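You operate a simulated robot arm through the tools that you are given. There is no shell and no other tool. Be economical: measure what you need, move in short steps, check, and stop when the job is done.

You run a simulated robot arm. Do the job below in one go: nothing can be reset, and whatever is moved stays where it is left.

JOB
Shut the left green door. Push the low green door shut. Put two of the steel sleeves from the top of the vacuum packer on the lower shelf of the jobs rack. Put one of the blue-banded cartons from the narrow steel wall shelf on the top of the grey rag bin. Put one of the blue test cards from the narrow steel wall shelf on the steel deck of the green tester. Put the silver bowl in the sink bowl. Any order will do.

The check looks at the end state, three seconds after you hand in, the way a careful person would. Anything else that was tipped, shoved, dropped, spilled or broken makes it a failure.

ROBOT AND FRAMES
A 7-joint arm with a two-finger parallel gripper on a trunk, on a base that drives. Base frame: it is fixed to the floor where the robot stands at the start and does not move with it; the origin is under the middle of the robot, x ahead of it, y to its left, z up. Units: mm, degrees, N and s.
With the tool pointing down near the work surface it reaches from about 280 to 720 mm from the robot's upright axis, wherever it stands. Its first joint turns from -166.0 to 166.0 degrees. Places, roughly: blue test card [-1000, 2250, 1500]; blue-banded carton [-750, 2500, 1500]; left green door [500, -100, 500]; low green door [800, 300, 400]; lower shelf of the jobs rack [3900, 1600, 700]; silver bowl (7x7x5 cm) [200, 2900, 900]; sink bowl inside [2000, 4300, 700]; steel deck of the green tester [800, -500, 900]; steel sleeve [2000, 0, 1000]; top of the grey rag bin [-1100, 2300, 300]. Payload 3.43 kg.
Tool frame: the origin (TCP) lies between the finger pads and is the grasp point; the fingertips stand 30 mm ahead of it; z points along the fingers, y is the line along which they close. Largest opening 94 mm; finger width 28, thickness 10; the body of the gripper, 50 by 96 mm, starts 55 mm behind the TCP.
Orientation is that of the tool frame in the base frame, as a unit quaternion [w, x, y, z]. With the fingers straight down and closing along the base's y, the tool's x points along the base's -x, its y along +y and its z along -z.

CONTROLS
- The arm moves only by the tool play_rows. Its argument "deltas" is a list of rows, each a list of 7 numbers: the shift along the tool's x, y, z in mm, then the turn, a rotation vector about the tool's x, y, z in degrees, then the opening in per cent of the stroke, from 0 (shut) to 100 (fully open). In form: [[tx, ty, tz, ax, ay, az, jaw], ...]. A call has 1 to 20 rows; each row is the pose to reach, as a shift and turn from the pose commanded when the call began, along the tool's axes at that moment. Each row takes 0.2 s and may step no farther than 50 mm and 8.6 degrees from the row before; otherwise, or with a gripper value out of range, the whole call is refused. Where a pose cannot be reached the arm comes as near as it can. A force on the tool above 40 N (or 10 N above the force at the start of the call, whichever is more), or a blocked arm, ends the call early, and 0.2 s more pass. Each finger travels about 108 mm/s and halts on what it meets, pressing with about 22 N; the grip force reading is that of the motor and also rises with nothing between the fingers. The clock runs only during rows and for 0.2 s after the last one: add rows that repeat a pose to give the fingers time. The reply holds the time, the measured pose of the TCP, the force on the tool along the base axes, the opening and the grip force, in the units named above and with some noise, with the torque about the TCP (base axes, N m) and any sound that the robot's microphone picked up.
- Cameras (640 x 400 px; columns grow to the right, rows downward): "scene" is now at [372.5, 79.8, 1054.9]; the picture's right is [0.00, -0.17, 0.99], its down [-0.36, 0.92, 0.16] and it looks along [-0.93, -0.36, -0.06] (base axes); focal length 214 px, centre (320, 200). "wrist" rides on the gripper at [76, 14, -102] in the tool frame; the picture's right is [-0.18, 0.98, 0.00], its down [-0.75, -0.14, -0.64] and it looks along [-0.63, -0.12, 0.77] (tool axes); focal length 243 px, centre (320, 200). There is no depth. A picture from a camera that has moved, and an enlarged one, comes with that camera's place and axes in the base frame and with its lens.
- capture(camera): a new picture of that camera. No time passes.
- slide_trunk(by): slides the trunk up (or, below 0, down) by that many mm; the arm and the scene camera ride with it, the base frame stays. It gives what a move gives, with no picture.
- drive_base(legs): drives the robot by 1 to 6 legs, each [ahead, left, turn to the left] in mm, mm and degrees, along the robot's own axes; the way and the turn of a leg run together, so that a leg with both is an arc; at most 1500 mm and 180 degrees a leg. The arm and the cameras ride along, it lands a little off, and it stops where it bumps. It gives what a move gives.
- aim_head(pan, tilt): turns the head with the scene camera to pan (to the left, within 80 degrees either way) and tilt (down, from -29 to 69), counted from straight ahead of the robot. It gives what a move gives.
- inspect(camera, box): a new picture of the part [left, top, right, bottom] of that camera's present view, enlarged. No time passes.
- finish_job(): hands the job in; it is judged then, once.

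Go step by step. Nothing tells you exact positions but the pictures and the camera data: compare them with the known pose of the tool, close in by small moves and look again before you grip or let go. The budget is 186 turns and 164 pictures, counting those below and the enlarged ones. Unless the task says otherwise, let go and move clear before handing in, and close with one line.

The tools are called as a command line: name --pt "numbers of a row" for each row, then --argument value for the rest, lists and objects as JSON in quotes. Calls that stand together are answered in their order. play_rows: Moves the arm, as the interface text tells. Its arguments: {"type":"object","properties":{"deltas":{"type":"array","items":{"type":"array","items":{"type":"number"}}}},"required":["deltas"]} The other tools are called the same way: slide_trunk (by) slides the trunk up or down; drive_base (legs) drives the base; aim_head (pan, tilt) turns the head that bears the scene camera; capture (camera) takes a picture; inspect (camera, box) takes an enlarged picture of a part of a camera's view; finish_job () hands the job in.

At the start:

```text
clock: 0.0
eef_pos: [364.4, 134.5, 934.7]
orientation: [0.001, 0.0, 1.0, -0.001]
contact_force: [-0.4, -1.2, 1.1]
ft_torque: [0.0, 0.03, 0.0]
opening: 94.1
grip_force: 0.0
trunk travel left (down, up): [-25.0, 565.0]
robot x, y, heading: [-0.1, 1.3, 0.1]
head pan, tilt: [-80.2, 68.8]
```

scene: 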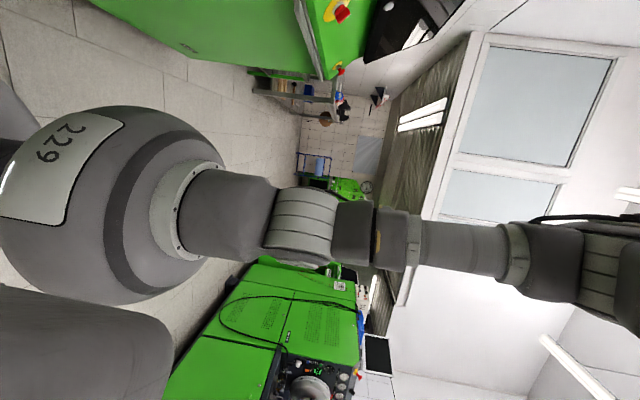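
wrist: 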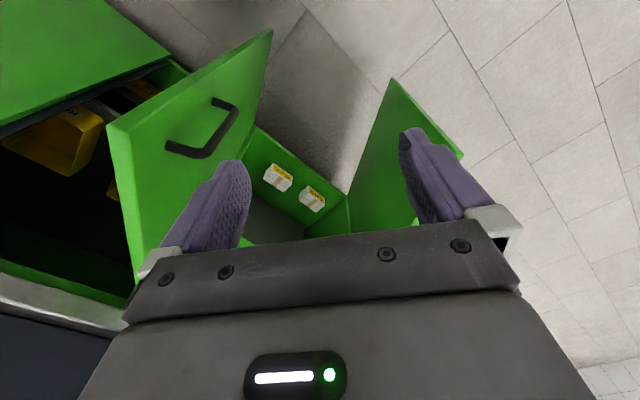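

I see the wrist view with open green doors below and a sideways scene view. I'll aim the head ahead to survey first.

aim_head --pan 0 --tilt 30

capture --camera "scene"

```text
clock: 1.5
eef_pos: [363.6, 136.0, 935.2]
orientation: [0.001, 0.0, 1.0, 0.0]
contact_force: [-0.4, 0.3, -0.6]
ft_torque: [0.01, 0.01, -0.06]
opening: 93.8
grip_force: 0.0
trunk travel left (down, up): [-25.0, 565.0]
robot x, y, heading: [1.0, -0.7, 0.1]
head pan, tilt: [0.0, 30.0]
```

```text
161 pictures are left
camera scene: at [423.9, 134.8, 973.9], right [0.0, -1.0, 0.0], down [-0.87, 0.0, 0.5], along [-0.5, 0.0, -0.87], focal length 214 px, centre (320, 200)
```

scene: 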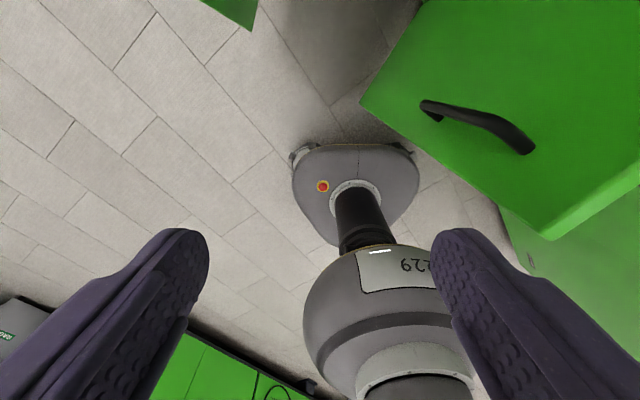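

The scene camera evidently rides near the hand (its mount looks along the fingers). I'll lift and tilt the hand so that this camera can look ahead.

play_rows --pt "-15 0 -15 0 -8 0 100" --pt "-30 0 -30 0 -16 0 100" --pt "-45 0 -45 0 -24 0 100" --pt "-60 0 -60 0 -32 0 100" --pt "-75 0 -75 0 -40 0 100" --pt "-90 0 -90 0 -48 0 100" --pt "-100 0 -100 0 -56 0 100" --pt "-100 0 -100 0 -60 0 100"

aim_head --pan 0 --tilt 0

capture --camera "scene"

capture --camera "wrist"

```text
clock: 3.3
eef_pos: [463.9, 134.8, 1034.0]
orientation: [0.5, 0.0, 0.866, 0.0]
contact_force: [-0.3, 0.1, 0.2]
ft_torque: [-0.02, 0.0, -0.02]
opening: 93.8
grip_force: 0.1
trunk travel left (down, up): [-25.0, 565.0]
robot x, y, heading: [-0.9, 4.6, 0.3]
head pan, tilt: [0.0, 30.0]
```

```text
clock: 4.3
eef_pos: [463.8, 133.4, 1035.9]
orientation: [0.499, 0.0, 0.866, 0.0]
contact_force: [0.5, 0.0, -0.1]
ft_torque: [-0.02, -0.02, 0.01]
opening: 94.1
grip_force: 0.0
trunk travel left (down, up): [-25.0, 565.0]
robot x, y, heading: [-4.7, -1.1, -0.1]
head pan, tilt: [0.0, 0.0]
```

```text
160 pictures are left
camera scene: at [482.9, 133.3, 1149.8], right [0.0, -1.0, 0.0], down [-0.5, 0.0, -0.87], along [0.87, 0.0, -0.5], focal length 214 px, centre (320, 200)
```

scene: 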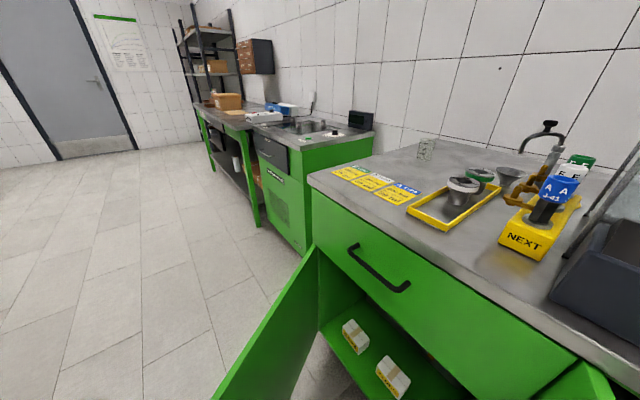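

```text
159 pictures are left
camera wrist: at [336.4, 148.0, 1019.9], right [0.09, 0.98, 0.16], down [-0.18, -0.14, 0.97], along [0.98, -0.12, 0.16], focal length 243 px, centre (320, 200)
```

wrist: 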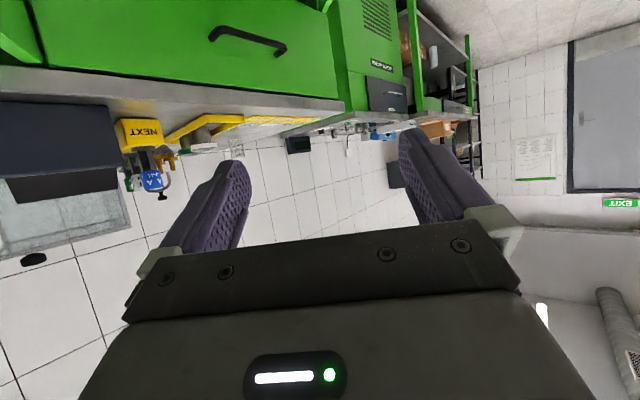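

aim_head --pan -45 --tilt 0

capture --camera "scene"

aim_head --pan 0 --tilt 40

capture --camera "scene"

aim_head --pan 60 --tilt -10

capture --camera "scene"

```text
clock: 5.4
eef_pos: [464.0, 133.0, 1035.7]
orientation: [0.5, 0.0, 0.866, 0.0]
contact_force: [-0.2, 0.9, 1.1]
ft_torque: [0.0, -0.01, 0.01]
opening: 94.0
grip_force: 0.1
trunk travel left (down, up): [-25.0, 565.0]
robot x, y, heading: [3.2, 0.2, 0.0]
head pan, tilt: [-45.0, 0.0]
```

```text
158 pictures are left
camera scene: at [460.2, 69.7, 1163.1], right [-0.61, -0.71, 0.35], down [-0.5, 0.0, -0.87], along [0.61, -0.71, -0.35], focal length 214 px, centre (320, 200)
```

scene: 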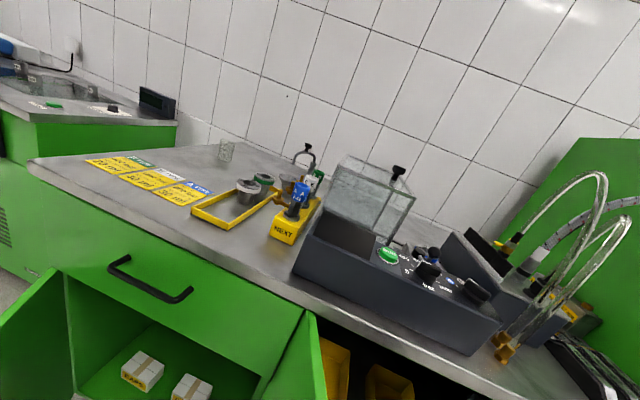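

```text
clock: 6.5
eef_pos: [463.4, 134.9, 1036.6]
orientation: [0.499, 0.0, 0.866, 0.0]
contact_force: [0.6, 0.8, -0.2]
ft_torque: [0.02, -0.02, 0.01]
opening: 93.8
grip_force: 0.0
trunk travel left (down, up): [-25.0, 565.0]
robot x, y, heading: [0.4, -1.8, 0.2]
head pan, tilt: [0.0, 40.0]
```

```text
157 pictures are left
camera scene: at [446.8, 133.2, 1097.3], right [0.0, -1.0, 0.0], down [-0.94, 0.0, -0.34], along [0.34, 0.0, -0.94], focal length 214 px, centre (320, 200)
```

scene: 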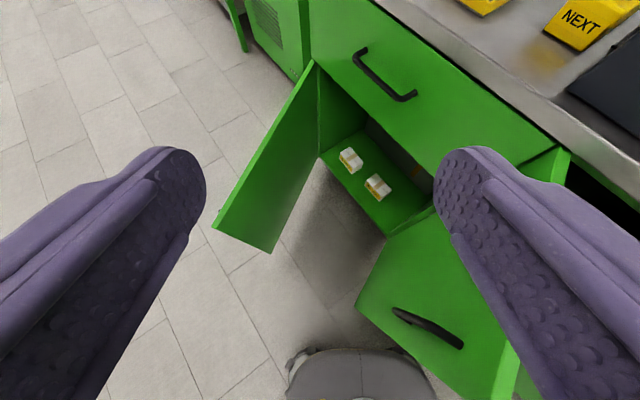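

```text
clock: 7.8
eef_pos: [464.6, 132.7, 1035.3]
orientation: [0.499, 0.0, 0.867, 0.0]
contact_force: [0.3, 0.3, -0.2]
ft_torque: [0.0, 0.01, -0.01]
opening: 93.9
grip_force: 0.1
trunk travel left (down, up): [-25.0, 565.0]
robot x, y, heading: [0.4, 0.3, -0.0]
head pan, tilt: [60.0, -10.0]
```

```text
156 pictures are left
camera scene: at [449.2, 206.3, 1187.0], right [0.75, -0.5, -0.43], down [-0.42, 0.15, -0.9], along [0.51, 0.85, -0.1], focal length 214 px, centre (320, 200)
```

scene: 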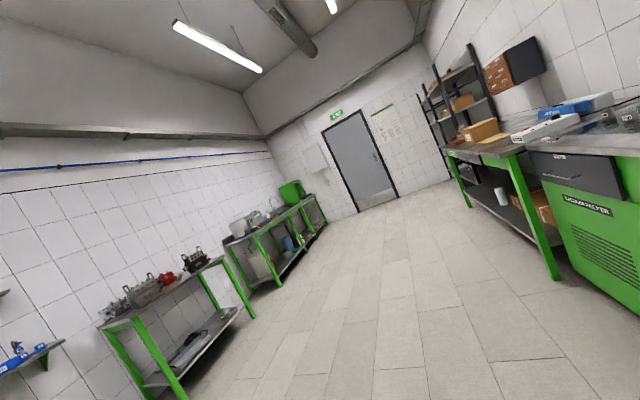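

The bench runs diagonally to my right: the left green door (with handle) reaches out towards the robot with its top near z 800, and the low door is further ahead. I'll bring the hand upright, fingers shut, above the outer side of the left door and look.

play_rows --pt "-2 -25 4 0 8 0 0" --pt "-4 -50 8 0 16 0 0" --pt "-7 -75 12 0 24 0 0" --pt "-9 -100 16 0 32 0 0" --pt "-11 -125 20 0 40 0 0" --pt "-13 -150 24 0 48 0 0" --pt "-16 -175 28 0 56 0 0" --pt "-18 -190 31 0 60 0 0"

aim_head --pan 0 --tilt 10

capture --camera "scene"

capture --camera "wrist"

```text
clock: 9.6
eef_pos: [497.5, -54.1, 1036.4]
orientation: [-0.001, 0.001, 1.0, 0.0]
contact_force: [-0.1, 0.5, 0.4]
ft_torque: [-0.01, -0.01, -0.01]
opening: 0.0
grip_force: 22.3
trunk travel left (down, up): [-25.0, 565.0]
robot x, y, heading: [-0.7, -1.2, -0.2]
head pan, tilt: [60.0, -10.0]
```

```text
clock: 10.9
eef_pos: [498.0, -54.3, 1035.5]
orientation: [0.0, 0.001, 1.0, 0.001]
contact_force: [0.1, -0.4, 0.7]
ft_torque: [-0.02, 0.01, 0.05]
opening: 0.1
grip_force: 22.2
trunk travel left (down, up): [-25.0, 565.0]
robot x, y, heading: [1.5, -3.9, 0.0]
head pan, tilt: [0.0, 10.0]
```

```text
155 pictures are left
camera scene: at [591.2, -54.4, 1073.0], right [0.0, -1.0, 0.0], down [-0.98, 0.0, 0.17], along [-0.17, 0.0, -0.98], focal length 214 px, centre (320, 200)
```

scene: 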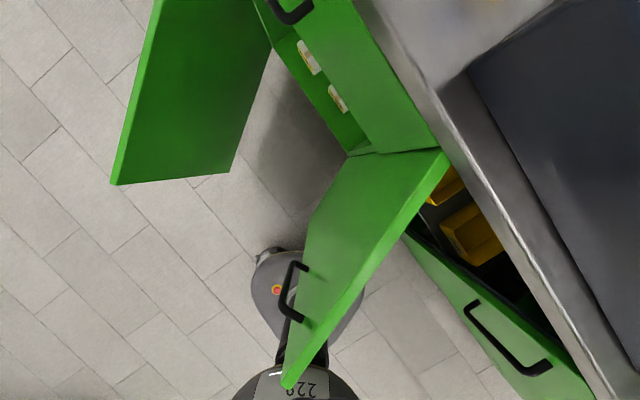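

```text
154 pictures are left
camera wrist: at [421.8, -39.8, 1138.3], right [0.18, 0.98, 0.0], down [0.75, -0.14, 0.64], along [0.63, -0.12, -0.77], focal length 243 px, centre (320, 200)
```

wrist: 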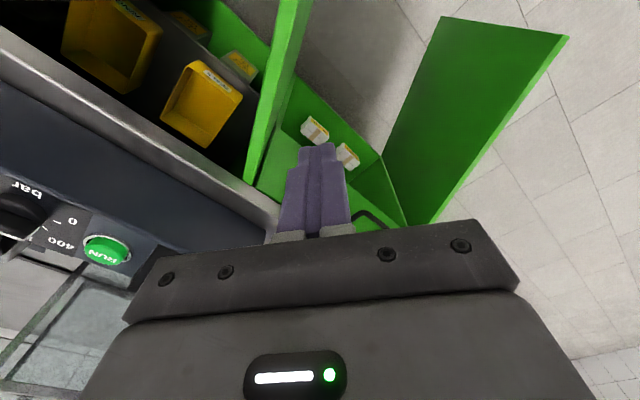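

Clear view: left door hinge near (600,-173), free end near (345,-20), top z≈865. I'll lower the shut fingers on its outer side and sweep it most of the way round.

play_rows --pt "0 0 50 0 0 0 0" --pt "0 0 100 0 0 0 0" --pt "0 0 150 0 0 0 0" --pt "0 0 200 0 0 0 0" --pt "25 -2 200 0 0 0 0" --pt "51 -4 200 0 0 0 0" --pt "60 -19 200 0 0 0 0" --pt "70 -35 200 0 0 0 0" --pt "76 -50 200 0 0 0 0" --pt "82 -66 200 0 0 0 0" --pt "85 -82 200 0 0 0 0" --pt "88 -99 200 0 0 0 0" --pt "88 -115 200 0 0 0 0" --pt "88 -132 200 0 0 0 0" --pt "86 -148 200 0 0 0 0" --pt "83 -165 200 0 0 0 0"

capture --camera "scene"

```text
clock: 14.2
eef_pos: [412.5, -192.4, 834.6]
orientation: [-0.003, -0.013, 1.0, 0.003]
contact_force: [-17.3, 16.8, 12.9]
ft_torque: [-1.47, -2.52, 1.42]
opening: 0.0
grip_force: 21.7
trunk travel left (down, up): [-25.0, 565.0]
robot x, y, heading: [-3.6, 1.7, 0.2]
head pan, tilt: [0.0, 10.0]
stopped in row 16: the force on the tool passed its limit at 49 N (the readings are from after the stop); the commanded pose is now the measured one
```

```text
153 pictures are left
camera scene: at [503.9, -188.9, 871.3], right [0.03, -1.0, -0.02], down [-0.98, -0.03, 0.19], along [-0.19, 0.01, -0.98], focal length 214 px, centre (320, 200)
```

scene: 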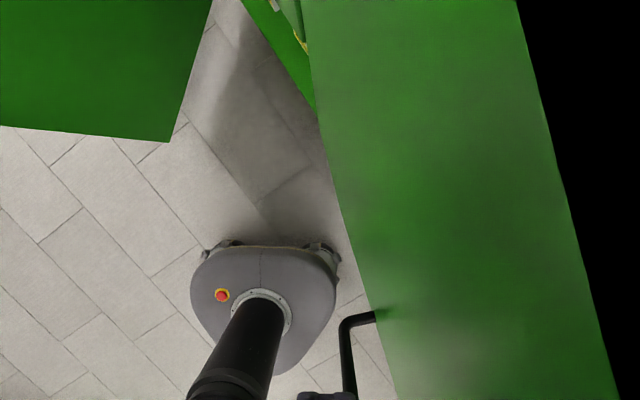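

The push stopped against something partway. I'll back off, rise and look before going on.

play_rows --pt "15 20 0 0 0 0 0" --pt "30 40 -20 0 0 0 0" --pt "30 50 -70 0 0 0 0" --pt "30 50 -120 0 0 0 0" --pt "30 50 -170 0 0 0 0" --pt "30 50 -200 0 0 0 0"

capture --camera "scene"

capture --camera "wrist"

```text
refused: row 3 steps farther than a row can; nothing moved
```

```text
152 pictures are left
camera scene: at [503.9, -188.9, 871.3], right [0.03, -1.0, -0.02], down [-0.98, -0.03, 0.19], along [-0.19, 0.01, -0.98], focal length 214 px, centre (320, 200)
```

scene: 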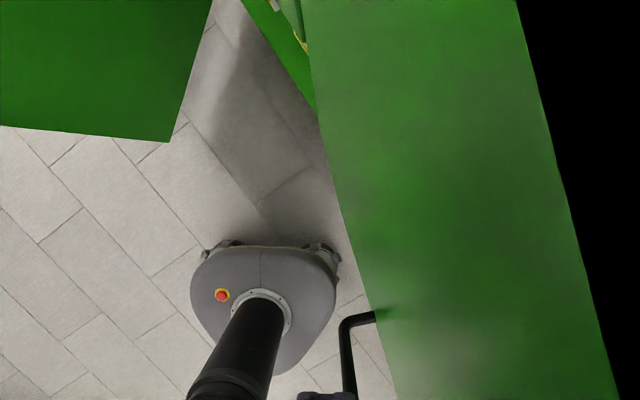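

```text
151 pictures are left
camera wrist: at [335.5, -180.1, 937.6], right [0.16, 0.99, 0.0], down [0.76, -0.12, 0.64], along [0.63, -0.1, -0.77], focal length 243 px, centre (320, 200)
```

wrist: 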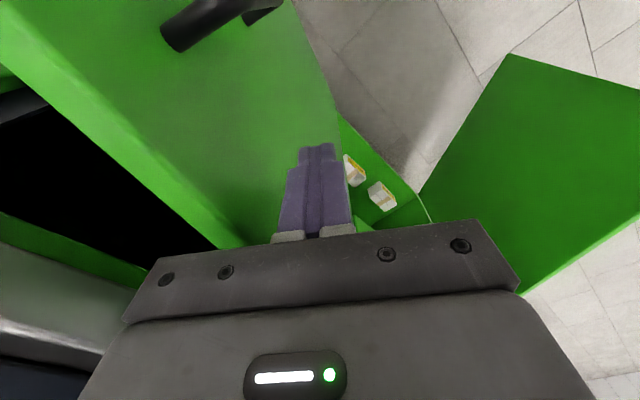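

play_rows --pt "15 20 0 0 0 0 0" --pt "30 40 -20 0 0 0 0" --pt "30 50 -65 0 0 0 0" --pt "30 50 -110 0 0 0 0" --pt "30 50 -155 0 0 0 0" --pt "30 50 -200 0 0 0 0"

capture --camera "scene"

```text
clock: 15.6
eef_pos: [384.4, -147.7, 1035.1]
orientation: [-0.003, -0.009, 1.0, 0.003]
contact_force: [-0.3, -0.2, 0.7]
ft_torque: [0.01, 0.04, -0.01]
opening: 0.0
grip_force: 22.4
trunk travel left (down, up): [-25.0, 565.0]
robot x, y, heading: [1.7, -2.5, 0.1]
head pan, tilt: [0.0, 10.0]
```

```text
150 pictures are left
camera scene: at [477.1, -146.6, 1071.0], right [0.02, -1.0, -0.01], down [-0.98, -0.02, 0.18], along [-0.18, 0.0, -0.98], focal length 214 px, centre (320, 200)
```

scene: 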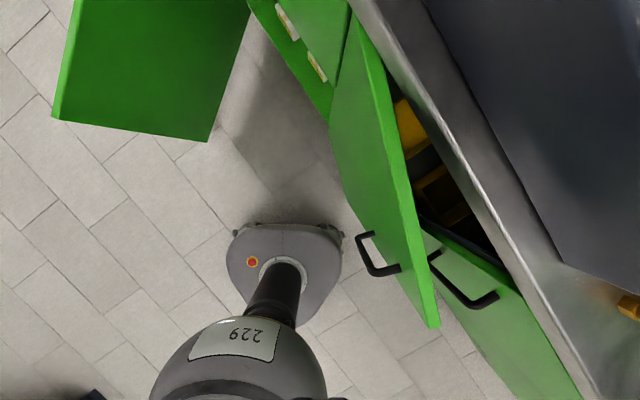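

The left door is now about 19° from shut. I'll point the hand at it (yaw and pitch) for a final straight push from in front.

play_rows --pt "2 -4 0 0 0 8 0" --pt "4 -8 0 0 0 16 0" --pt "6 -12 0 0 0 24 0" --pt "8 -18 0 0 0 32 0" --pt "10 -24 0 0 0 40 0" --pt "10 -28 0 0 0 48 0" --pt "10 -28 0 0 0 52 0"

play_rows --pt "0 0 0 0 -8 0 0" --pt "0 0 0 0 -16 0 0" --pt "0 0 0 0 -24 0 0" --pt "0 0 0 0 -32 0 0" --pt "0 0 0 0 -40 0 0" --pt "0 0 0 0 -48 0 0" --pt "0 0 0 0 -50 0 0"

capture --camera "scene"

```text
clock: 17.2
eef_pos: [375.1, -176.2, 1033.1]
orientation: [-0.003, 0.43, 0.903, 0.001]
contact_force: [0.0, -0.3, 0.5]
ft_torque: [0.01, -0.04, 0.01]
opening: 0.2
grip_force: 21.9
trunk travel left (down, up): [-25.0, 565.0]
robot x, y, heading: [-1.2, 1.8, 0.3]
head pan, tilt: [0.0, 10.0]
```

```text
clock: 18.8
eef_pos: [374.3, -175.8, 1034.0]
orientation: [0.378, 0.389, 0.82, -0.18]
contact_force: [1.2, -0.3, -0.8]
ft_torque: [-0.01, -0.04, -0.01]
opening: 0.0
grip_force: 22.3
trunk travel left (down, up): [-25.0, 565.0]
robot x, y, heading: [-0.8, 1.8, 0.4]
head pan, tilt: [0.0, 10.0]
```

```text
149 pictures are left
camera scene: at [394.3, -201.4, 1128.9], right [-0.78, -0.63, 0.0], down [-0.49, 0.6, -0.64], along [0.4, -0.49, -0.77], focal length 214 px, centre (320, 200)
```

scene: 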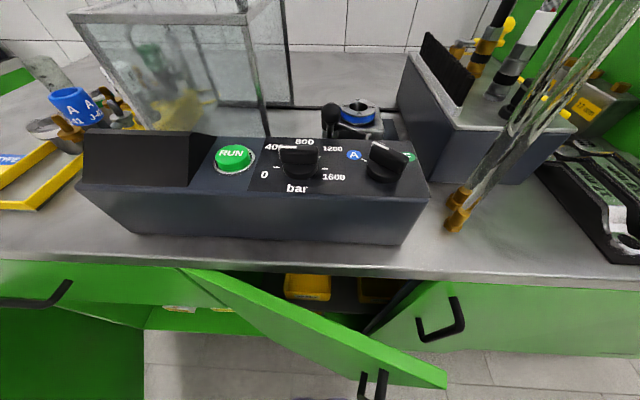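

play_rows --pt "35 0 29 0 0 0 0" --pt "70 0 59 0 0 0 0" --pt "105 0 88 0 0 0 0" --pt "140 0 118 0 0 0 0" --pt "175 0 147 0 0 0 0" --pt "165 0 158 0 0 0 0" --pt "156 0 170 0 0 0 0" --pt "146 0 181 0 0 0 0" --pt "136 0 193 0 0 0 0" --pt "127 0 204 0 0 0 0" --pt "117 0 216 0 0 0 0" --pt "111 0 224 0 0 0 0" --pt "106 0 230 0 0 0 0"

capture --camera "scene"

```text
clock: 21.7
eef_pos: [436.9, -251.2, 802.4]
orientation: [0.375, 0.389, 0.822, -0.179]
contact_force: [-15.3, 14.2, 11.6]
ft_torque: [-1.13, -0.41, -0.42]
opening: 0.0
grip_force: 22.0
out of reach, approached as far as the arm can: row 2, 3, 4, 5
trunk travel left (down, up): [-25.0, 565.0]
robot x, y, heading: [-4.4, 1.2, 0.2]
head pan, tilt: [0.0, 10.0]
stopped in row 13: the force on the tool passed its limit at 43 N (the readings are from after the stop); the commanded pose is now the measured one
```

```text
148 pictures are left
camera scene: at [456.6, -277.7, 897.3], right [-0.78, -0.63, 0.0], down [-0.49, 0.6, -0.63], along [0.4, -0.49, -0.77], focal length 214 px, centre (320, 200)
```

scene: 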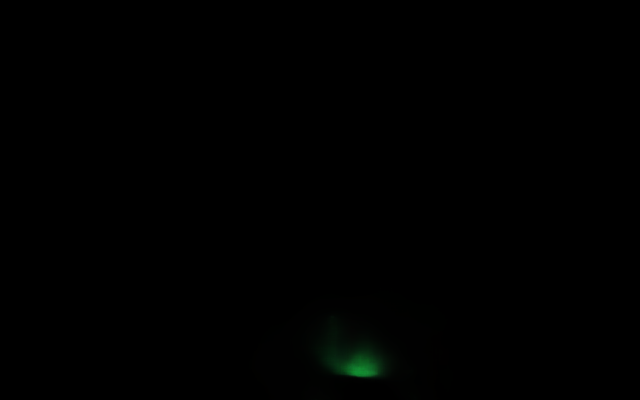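

play_rows --pt "10 0 -12 0 0 0 0" --pt "20 0 -40 0 0 0 0" --pt "15 0 -85 0 0 0 0" --pt "-20 0 -115 0 0 0 0" --pt "-55 0 -145 0 0 0 0" --pt "-90 0 -175 0 0 0 0" --pt "-125 0 -205 0 0 0 0"

capture --camera "scene"

```text
clock: 23.3
eef_pos: [391.6, -196.7, 1032.2]
orientation: [0.376, 0.389, 0.822, -0.178]
contact_force: [0.6, 0.5, -0.6]
ft_torque: [0.0, 0.03, 0.0]
opening: 0.0
grip_force: 22.4
trunk travel left (down, up): [-25.0, 565.0]
robot x, y, heading: [-2.3, 0.7, 0.1]
head pan, tilt: [0.0, 10.0]
```

```text
147 pictures are left
camera scene: at [411.7, -223.3, 1127.6], right [-0.77, -0.64, 0.0], down [-0.49, 0.6, -0.63], along [0.4, -0.49, -0.78], focal length 214 px, centre (320, 200)
```

scene: 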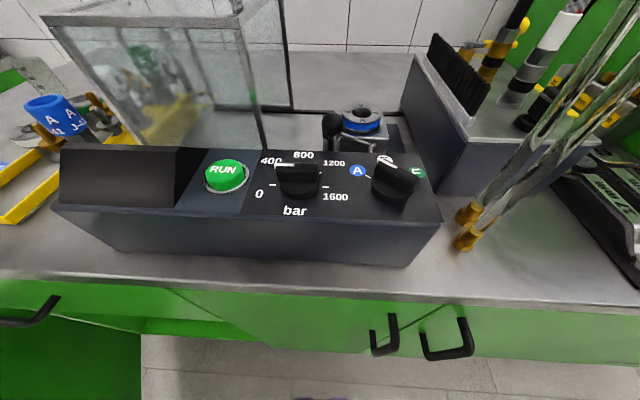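

inspect --camera "scene" --box '[140, 250, 560, 400]'

```text
1.52 times, centred on (350, 325) of scene
camera zoom: at [411.7, -223.3, 1127.6], right [-0.77, -0.64, 0.0], down [-0.49, 0.6, -0.63], along [0.4, -0.49, -0.78], focal length 327 px, centre (274, 10)
```

zoom: 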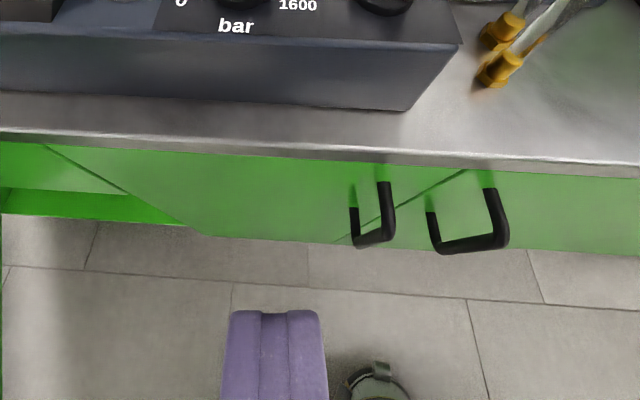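

The left door is flush. Next the low door: I'll swing the arm clear to the left, then drive ahead a little.

play_rows --pt "21 30 -25 0 0 0 0" --pt "41 60 -49 0 0 0 0" --pt "62 90 -74 0 0 0 0" --pt "82 120 -98 0 0 0 0" --pt "103 150 -123 0 0 0 0" --pt "124 180 -148 0 0 0 0" --pt "144 210 -172 0 0 0 0" --pt "165 239 -197 0 0 0 0"

drive_base --legs '[[150, 60, 0]]'

capture --camera "scene"

```text
clock: 25.1
eef_pos: [413.6, 154.6, 1032.2]
orientation: [0.375, 0.388, 0.822, -0.179]
contact_force: [-0.6, 0.1, -0.2]
ft_torque: [0.04, 0.01, -0.02]
opening: 0.0
grip_force: 22.4
trunk travel left (down, up): [-25.0, 565.0]
robot x, y, heading: [-0.1, 2.8, -0.0]
head pan, tilt: [0.0, 10.0]
```

```text
clock: 26.5
eef_pos: [560.7, 215.8, 1032.8]
orientation: [0.376, 0.39, 0.821, -0.179]
contact_force: [-0.3, -0.1, 0.0]
ft_torque: [-0.02, 0.03, -0.02]
opening: 0.0
grip_force: 22.5
trunk travel left (down, up): [-25.0, 565.0]
robot x, y, heading: [146.3, 62.5, 0.1]
head pan, tilt: [0.0, 10.0]
```

```text
145 pictures are left
camera scene: at [580.4, 189.0, 1127.6], right [-0.78, -0.63, 0.0], down [-0.49, 0.6, -0.63], along [0.4, -0.49, -0.78], focal length 214 px, centre (320, 200)
```

scene: 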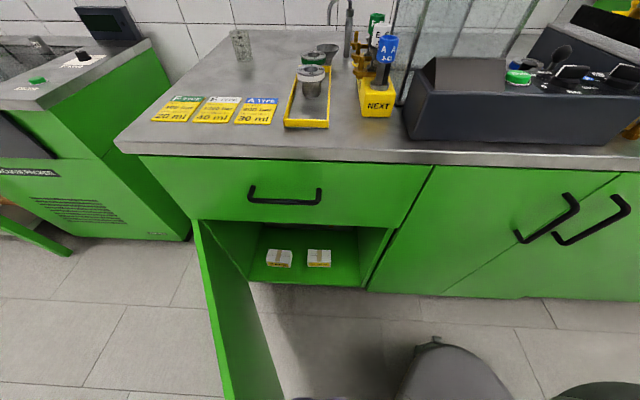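

play_rows --pt "4 40 -5 0 0 0 0" --pt "9 80 -11 0 0 0 0" --pt "13 120 -16 0 0 0 0" --pt "18 160 -22 0 0 0 0" --pt "22 199 -27 0 0 0 0" --pt "57 199 2 0 0 0 0" --pt "92 199 32 0 0 0 0" --pt "127 199 61 0 0 0 0" --pt "162 199 91 0 0 0 0" --pt "197 199 120 0 0 0 0" --pt "232 199 150 0 0 0 0" --pt "267 199 179 0 0 0 0" --pt "302 199 208 0 0 0 0" --pt "338 199 238 0 0 0 0"

aim_head --pan 0 --tilt -5

capture --camera "scene"

capture --camera "wrist"

```text
clock: 29.5
eef_pos: [688.2, 371.5, 621.9]
orientation: [0.375, 0.39, 0.821, -0.179]
contact_force: [0.9, -0.3, 0.7]
ft_torque: [0.02, 0.0, 0.02]
opening: 0.1
grip_force: 21.7
trunk travel left (down, up): [-25.0, 565.0]
robot x, y, heading: [148.3, 65.8, 0.1]
head pan, tilt: [0.0, 10.0]
```

```text
clock: 30.3
eef_pos: [687.8, 372.3, 623.4]
orientation: [0.375, 0.39, 0.822, -0.179]
contact_force: [0.3, 0.2, 0.1]
ft_torque: [0.0, 0.0, 0.02]
opening: 0.1
grip_force: 21.5
trunk travel left (down, up): [-25.0, 565.0]
robot x, y, heading: [144.0, 64.7, 0.1]
head pan, tilt: [0.0, -5.0]
```

```text
144 pictures are left
camera scene: at [715.0, 336.7, 739.4], right [-0.78, -0.63, 0.0], down [-0.37, 0.45, -0.81], along [0.51, -0.63, -0.59], focal length 214 px, centre (320, 200)
```

scene: 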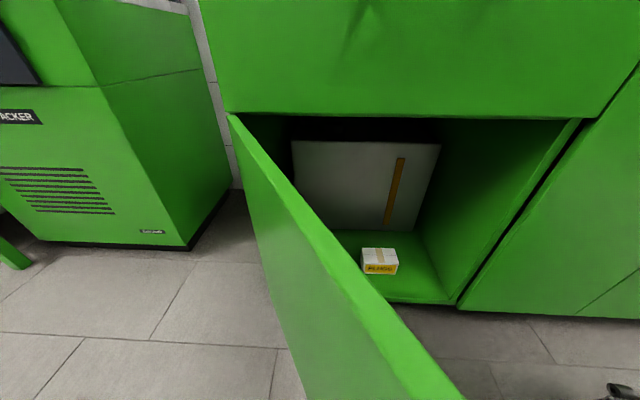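

```text
143 pictures are left
camera wrist: at [617.8, 479.7, 632.1], right [0.84, 0.53, 0.14], down [-0.1, -0.09, 0.99], along [0.54, -0.84, -0.03], focal length 243 px, centre (320, 200)
```

wrist: 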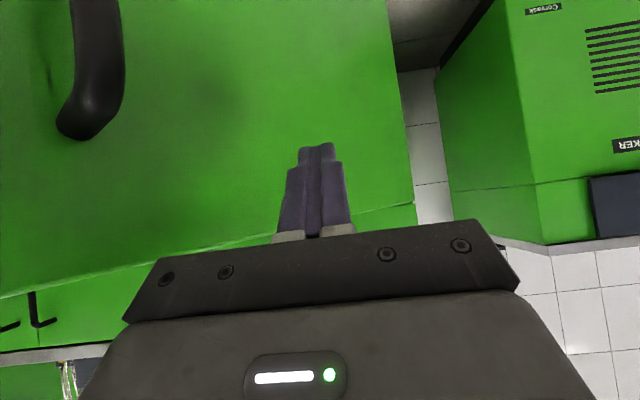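

The fingers are on the outer side of the low door. I'll sweep it round its hinge.

play_rows --pt "-9 -20 10 0 0 0 0" --pt "-17 -39 21 0 0 0 0" --pt "-27 -62 32 0 0 0 0" --pt "-36 -85 43 0 0 0 0" --pt "-46 -107 54 0 0 0 0" --pt "-56 -122 66 0 0 0 0" --pt "-65 -138 77 0 0 0 0" --pt "-75 -153 89 0 0 0 0" --pt "-86 -165 102 0 0 0 0" --pt "-97 -178 115 0 0 0 0" --pt "-108 -190 128 0 0 0 0" --pt "-120 -199 143 0 0 0 0" --pt "-132 -208 158 0 0 0 0" --pt "-145 -217 173 0 0 0 0" --pt "-158 -223 189 0 0 0 0" --pt "-172 -229 205 0 0 0 0" --pt "-185 -234 221 0 0 0 0"

capture --camera "scene"

```text
clock: 33.9
eef_pos: [689.5, 0.9, 617.6]
orientation: [0.375, 0.39, 0.822, -0.179]
contact_force: [0.1, -0.9, 0.6]
ft_torque: [-0.01, 0.03, 0.01]
opening: 0.0
grip_force: 22.5
trunk travel left (down, up): [-25.0, 565.0]
robot x, y, heading: [142.9, 65.5, 0.2]
head pan, tilt: [0.0, -5.0]
```

```text
142 pictures are left
camera scene: at [716.2, -33.9, 733.1], right [-0.77, -0.63, 0.0], down [-0.37, 0.45, -0.81], along [0.51, -0.63, -0.59], focal length 214 px, centre (320, 200)
```

scene: 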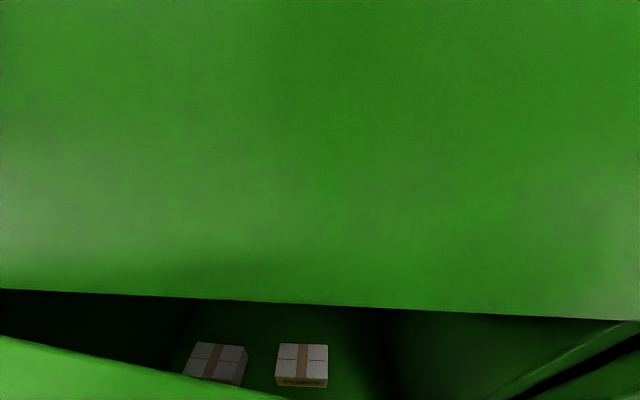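

play_rows --pt "-10 -3 12 0 0 0 0" --pt "-20 -6 24 0 0 0 0" --pt "-27 -6 33 0 0 0 0" --pt "-34 -6 41 0 0 0 0" --pt "-41 -6 49 0 0 0 0" --pt "-47 -6 56 0 0 0 0" --pt "-53 -6 63 0 0 0 0"

capture --camera "wrist"

```text
clock: 34.7
eef_pos: [707.5, -27.1, 614.0]
orientation: [0.374, 0.391, 0.822, -0.178]
contact_force: [-18.3, 16.4, 9.3]
ft_torque: [-2.68, -2.47, -1.09]
opening: 0.0
grip_force: 22.1
trunk travel left (down, up): [-25.0, 565.0]
robot x, y, heading: [140.2, 62.2, 0.3]
head pan, tilt: [0.0, -5.0]
stopped in row 4: the force on the tool passed its limit at 52 N (the readings are from after the stop); the commanded pose is now the measured one
```

```text
141 pictures are left
camera wrist: at [637.4, 79.1, 623.5], right [0.84, 0.53, 0.14], down [-0.1, -0.1, 0.99], along [0.54, -0.84, -0.03], focal length 243 px, centre (320, 200)
```

wrist: 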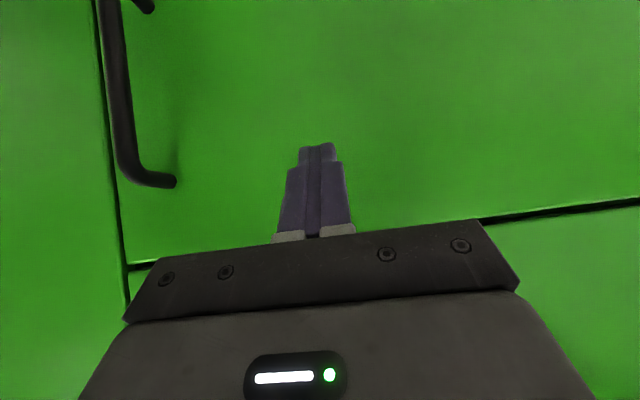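

play_rows --pt "12 0 -15 0 0 0 0" --pt "32 0 -38 0 0 0 0" --pt "58 0 -69 0 0 0 0" --pt "84 0 -100 0 0 0 0" --pt "50 0 -130 0 0 0 0" --pt "16 0 -160 0 0 0 0" --pt "-18 0 -190 0 0 0 0" --pt "-52 0 -220 0 0 0 0" --pt "-86 0 -250 0 0 0 0" --pt "-120 0 -280 0 0 0 0" --pt "-154 0 -310 0 0 0 0" --pt "-180 0 -330 0 0 0 0"

aim_head --pan 0 --tilt 15

capture --camera "scene"

```text
clock: 37.3
eef_pos: [631.1, 71.1, 965.2]
orientation: [0.373, 0.39, 0.823, -0.177]
contact_force: [-0.1, 0.4, 0.1]
ft_torque: [0.0, -0.02, -0.02]
opening: 0.0
grip_force: 22.0
trunk travel left (down, up): [-25.0, 565.0]
robot x, y, heading: [143.9, 60.0, 0.1]
head pan, tilt: [0.0, -5.0]
```

```text
clock: 38.2
eef_pos: [631.5, 72.0, 964.8]
orientation: [0.374, 0.39, 0.823, -0.177]
contact_force: [-0.3, -0.2, 0.5]
ft_torque: [-0.01, 0.0, 0.0]
opening: 0.0
grip_force: 22.5
trunk travel left (down, up): [-25.0, 565.0]
robot x, y, heading: [144.7, 61.5, 0.0]
head pan, tilt: [0.0, 15.0]
```

```text
140 pictures are left
camera scene: at [648.3, 48.4, 1052.8], right [-0.77, -0.63, 0.0], down [-0.53, 0.64, -0.56], along [0.35, -0.43, -0.83], focal length 214 px, centre (320, 200)
```

scene: 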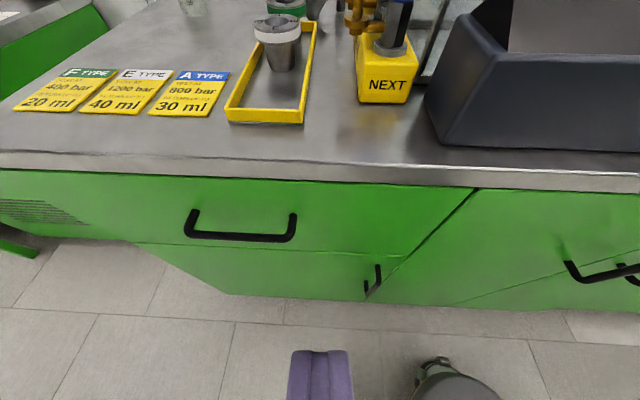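

Both doors look shut. Now the sleeves: raise the trunk and drive round to the front of the vacuum packer.

slide_trunk --by 200

drive_base --legs '[[755, 640, 0], [550, 100, 0], [0, 0, -50]]'

capture --camera "scene"

```text
clock: 40.3
eef_pos: [632.7, 71.1, 1164.4]
orientation: [0.374, 0.389, 0.823, -0.177]
contact_force: [0.0, -0.5, 0.0]
ft_torque: [-0.01, 0.03, 0.02]
opening: 0.1
grip_force: 21.7
trunk travel left (down, up): [-225.0, 365.0]
robot x, y, heading: [143.2, 67.0, 0.0]
head pan, tilt: [0.0, 15.0]
```

```text
clock: 50.7
eef_pos: [1771.1, 440.2, 1165.6]
orientation: [0.259, 0.71, 0.571, -0.322]
contact_force: [0.3, 0.3, -0.5]
ft_torque: [0.02, -0.01, -0.03]
opening: 0.0
grip_force: 21.7
trunk travel left (down, up): [-225.0, 365.0]
robot x, y, heading: [1464.7, 817.1, -51.3]
head pan, tilt: [0.0, 15.0]
```

```text
139 pictures are left
camera scene: at [1763.3, 411.4, 1252.9], right [-0.98, 0.21, 0.0], down [0.18, 0.81, -0.56], along [-0.12, -0.54, -0.83], focal length 214 px, centre (320, 200)
```

scene: 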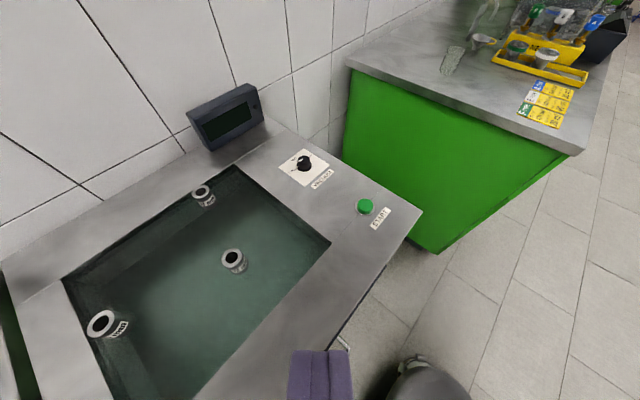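

Three sleeves stand on the packer's dark glass. I'll set the tool upright, aligned with the robot, and look straight down.

play_rows --pt "0 0 0 0 8.3 0 0" --pt "0 0 0 0 16.6 0 0" --pt "0 0 0 0 25 0 0" --pt "0 0 0 0 33.3 0 0" --pt "0 0 0 0 41.6 0 0" --pt "0 0 0 0 50 0 0"

play_rows --pt "0 0 0 0 0 -8 0" --pt "0 0 0 0 0 -16 30" --pt "0 0 0 0 0 -24 60" --pt "0 0 0 0 0 -32 100" --pt "0 0 0 0 0 -40 100" --pt "0 0 0 0 0 -48 100" --pt "0 0 0 0 0 -52 100"

aim_head --pan 0 --tilt 0

capture --camera "scene"

capture --camera "wrist"

```text
clock: 52.1
eef_pos: [1771.3, 440.3, 1165.2]
orientation: [-0.006, 0.779, 0.627, 0.008]
contact_force: [-0.1, -0.6, -0.3]
ft_torque: [-0.03, -0.01, 0.02]
opening: 0.2
grip_force: 22.0
trunk travel left (down, up): [-225.0, 365.0]
robot x, y, heading: [1462.5, 814.9, -51.3]
head pan, tilt: [0.0, 15.0]
```

```text
clock: 53.7
eef_pos: [1770.5, 440.6, 1164.4]
orientation: [-0.002, 0.424, 0.906, 0.011]
contact_force: [0.8, -0.2, -0.4]
ft_torque: [-0.02, 0.02, -0.01]
opening: 94.2
grip_force: 0.0
trunk travel left (down, up): [-225.0, 365.0]
robot x, y, heading: [1464.7, 814.6, -51.3]
head pan, tilt: [0.0, 15.0]
```

```text
clock: 54.4
eef_pos: [1771.1, 439.4, 1163.8]
orientation: [-0.002, 0.426, 0.905, 0.009]
contact_force: [0.1, -0.4, -0.4]
ft_torque: [0.01, 0.02, 0.0]
opening: 93.9
grip_force: 0.1
trunk travel left (down, up): [-225.0, 365.0]
robot x, y, heading: [1464.5, 817.8, -51.5]
head pan, tilt: [0.0, 0.0]
```

```text
138 pictures are left
camera scene: at [1839.6, 353.6, 1202.5], right [-0.77, -0.64, -0.02], down [-0.64, 0.77, 0.01], along [0.0, 0.02, -1.0], focal length 214 px, centre (320, 200)
```

scene: 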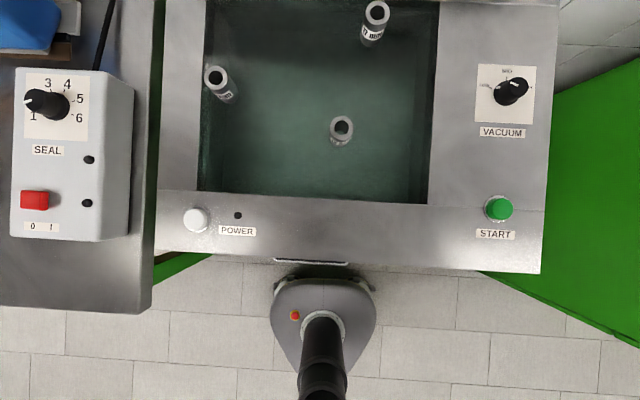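

```text
137 pictures are left
camera wrist: at [1732.4, 505.2, 1267.5], right [0.87, 0.48, 0.01], down [0.37, -0.68, 0.63], along [0.31, -0.55, -0.78], focal length 243 px, centre (320, 200)
```

wrist: 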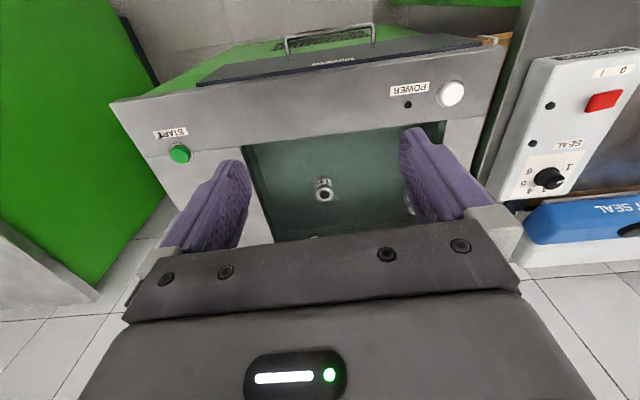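

drive_base --legs '[[150, 0, 0]]'

capture --camera "scene"

capture --camera "wrist"

```text
clock: 55.8
eef_pos: [1865.5, 325.1, 1164.0]
orientation: [-0.004, 0.425, 0.905, 0.01]
contact_force: [-0.1, 0.3, -0.1]
ft_torque: [0.0, 0.01, 0.02]
opening: 93.9
grip_force: 0.2
trunk travel left (down, up): [-225.0, 365.0]
robot x, y, heading: [1553.9, 704.8, -51.5]
head pan, tilt: [0.0, 0.0]
```

```text
136 pictures are left
camera scene: at [1933.0, 238.2, 1201.9], right [-0.77, -0.64, -0.02], down [-0.64, 0.77, 0.01], along [0.0, 0.02, -1.0], focal length 214 px, centre (320, 200)
```

scene: 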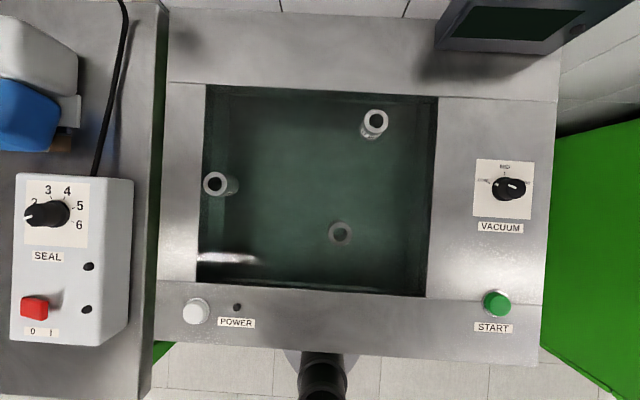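

```text
135 pictures are left
camera wrist: at [1825.5, 389.6, 1267.1], right [0.87, 0.49, 0.01], down [0.37, -0.68, 0.63], along [0.32, -0.54, -0.78], focal length 243 px, centre (320, 200)
```

wrist: 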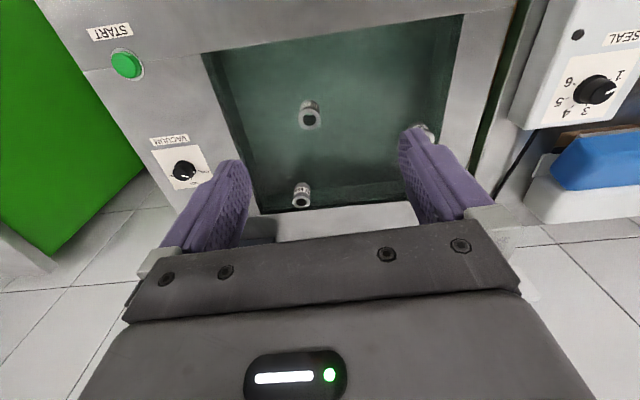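

aim_head --pan 80 --tilt 0

capture --camera "scene"

```text
clock: 57.3
eef_pos: [1864.2, 325.4, 1164.4]
orientation: [-0.003, 0.424, 0.906, 0.01]
contact_force: [-0.8, 0.9, 0.1]
ft_torque: [-0.02, 0.0, 0.01]
opening: 93.9
grip_force: 0.0
trunk travel left (down, up): [-225.0, 365.0]
robot x, y, heading: [1559.5, 701.0, -51.4]
head pan, tilt: [80.0, 0.0]
```

```text
134 pictures are left
camera scene: at [2000.3, 294.0, 1278.2], right [-0.13, -0.09, -0.99], down [-0.64, 0.77, 0.01], along [0.76, 0.63, -0.16], focal length 214 px, centre (320, 200)
```

scene: 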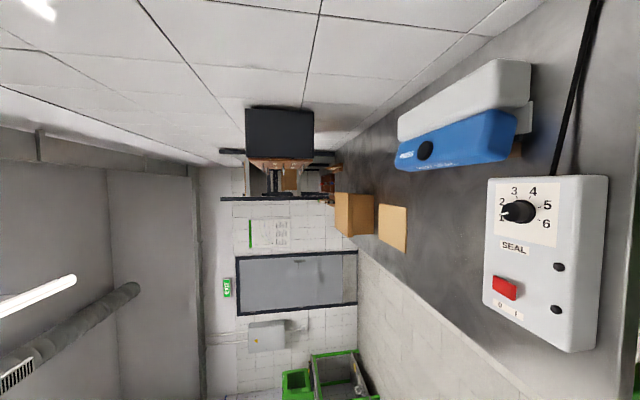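

inspect --camera "scene" --box '[210, 90, 370, 290]'

```text
2.00 times, centred on (290, 190) of scene
camera zoom: at [2000.3, 294.0, 1278.2], right [-0.13, -0.09, -0.99], down [-0.64, 0.77, 0.01], along [0.76, 0.63, -0.16], focal length 429 px, centre (380, 220)
```

zoom: 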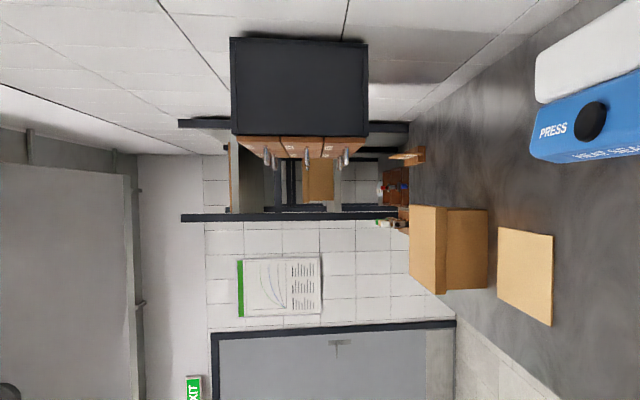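

I'll pitch the hand 50° forward (useful for placing inside the rack later) and look again before lowering on the middle sleeve at about (1884,260).

play_rows --pt "0 0 0 0 -8.4 0 100" --pt "0 0 0 0 -16.8 0 100" --pt "0 0 0 0 -25.2 0 100" --pt "0 0 0 0 -33.6 0 100" --pt "0 0 0 0 -42 0 100" --pt "0 0 0 0 -50 0 100"

play_rows --pt "30 -5 25 0 0 0 100" --pt "60 -10 50 0 0 0 100" --pt "90 -15 75 0 0 0 100" --pt "120 -20 100 0 0 0 100" --pt "145 -25 125 0 0 0 100" --pt "168 -25 143 0 0 0 100"

aim_head --pan 0 --tilt 40

capture --camera "scene"

capture --camera "wrist"

```text
clock: 58.7
eef_pos: [1863.8, 326.5, 1163.7]
orientation: [0.381, 0.389, 0.821, -0.17]
contact_force: [0.1, -0.3, 0.0]
ft_torque: [-0.02, 0.03, -0.01]
opening: 94.1
grip_force: 0.0
trunk travel left (down, up): [-225.0, 365.0]
robot x, y, heading: [1553.1, 699.3, -51.2]
head pan, tilt: [80.0, 0.0]
```

```text
clock: 60.1
eef_pos: [1847.1, 313.0, 943.8]
orientation: [0.381, 0.389, 0.821, -0.171]
contact_force: [0.3, -0.2, -0.6]
ft_torque: [-0.01, 0.01, 0.01]
opening: 94.0
grip_force: 0.2
trunk travel left (down, up): [-225.0, 365.0]
robot x, y, heading: [1555.4, 700.6, -51.3]
head pan, tilt: [80.0, 0.0]
```

```text
clock: 61.6
eef_pos: [1846.7, 311.8, 942.6]
orientation: [0.381, 0.389, 0.821, -0.171]
contact_force: [-0.8, 0.0, 0.0]
ft_torque: [0.0, 0.01, -0.02]
opening: 94.0
grip_force: 0.0
trunk travel left (down, up): [-225.0, 365.0]
robot x, y, heading: [1552.3, 702.9, -51.4]
head pan, tilt: [0.0, 40.0]
```

```text
132 pictures are left
camera scene: at [1841.7, 314.4, 1008.0], right [-0.77, -0.64, -0.02], down [-0.63, 0.76, -0.16], along [0.12, -0.11, -0.99], focal length 214 px, centre (320, 200)
```

scene: 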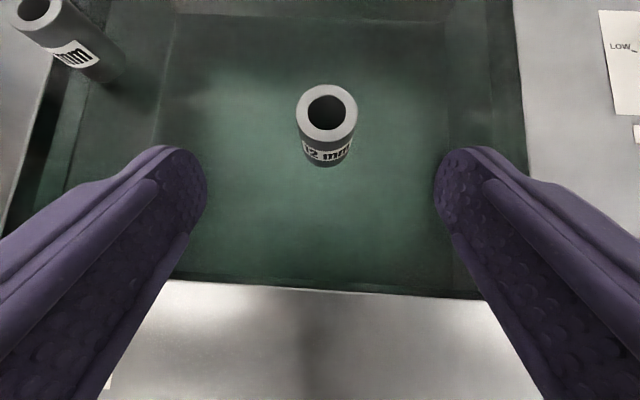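

```text
131 pictures are left
camera wrist: at [1775.1, 419.5, 952.8], right [0.83, 0.53, 0.16], down [-0.12, -0.1, 0.99], along [0.54, -0.84, -0.02], focal length 243 px, centre (320, 200)
```

wrist: 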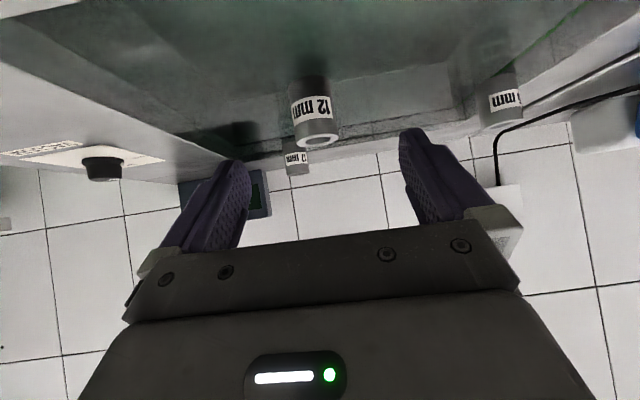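

play_rows --pt "1 -3 30 0 0 0 100" --pt "1 -4 60 0 0 0 100" --pt "1.6 -4 80 0 0 0 100" --pt "1.6 -4 80 0 0 0 50" --pt "1.6 -4 80 0 0 0 20" --pt "1.6 -4 80 0 0 0 20" --pt "1.6 -4 80 0 0 0 20"

capture --camera "scene"

```text
clock: 63.2
eef_pos: [1883.9, 266.9, 889.0]
orientation: [0.381, 0.389, 0.821, -0.17]
contact_force: [0.7, -2.3, 14.0]
ft_torque: [-0.29, 0.06, 0.11]
opening: 37.2
grip_force: 22.0
trunk travel left (down, up): [-225.0, 365.0]
robot x, y, heading: [1556.7, 703.5, -51.3]
head pan, tilt: [0.0, 40.0]
```

```text
130 pictures are left
camera scene: at [1879.9, 267.2, 953.6], right [-0.77, -0.64, -0.02], down [-0.63, 0.76, -0.16], along [0.12, -0.12, -0.99], focal length 214 px, centre (320, 200)
```

scene: 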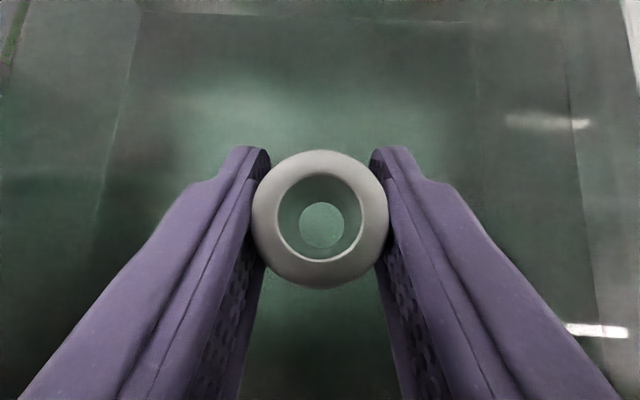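

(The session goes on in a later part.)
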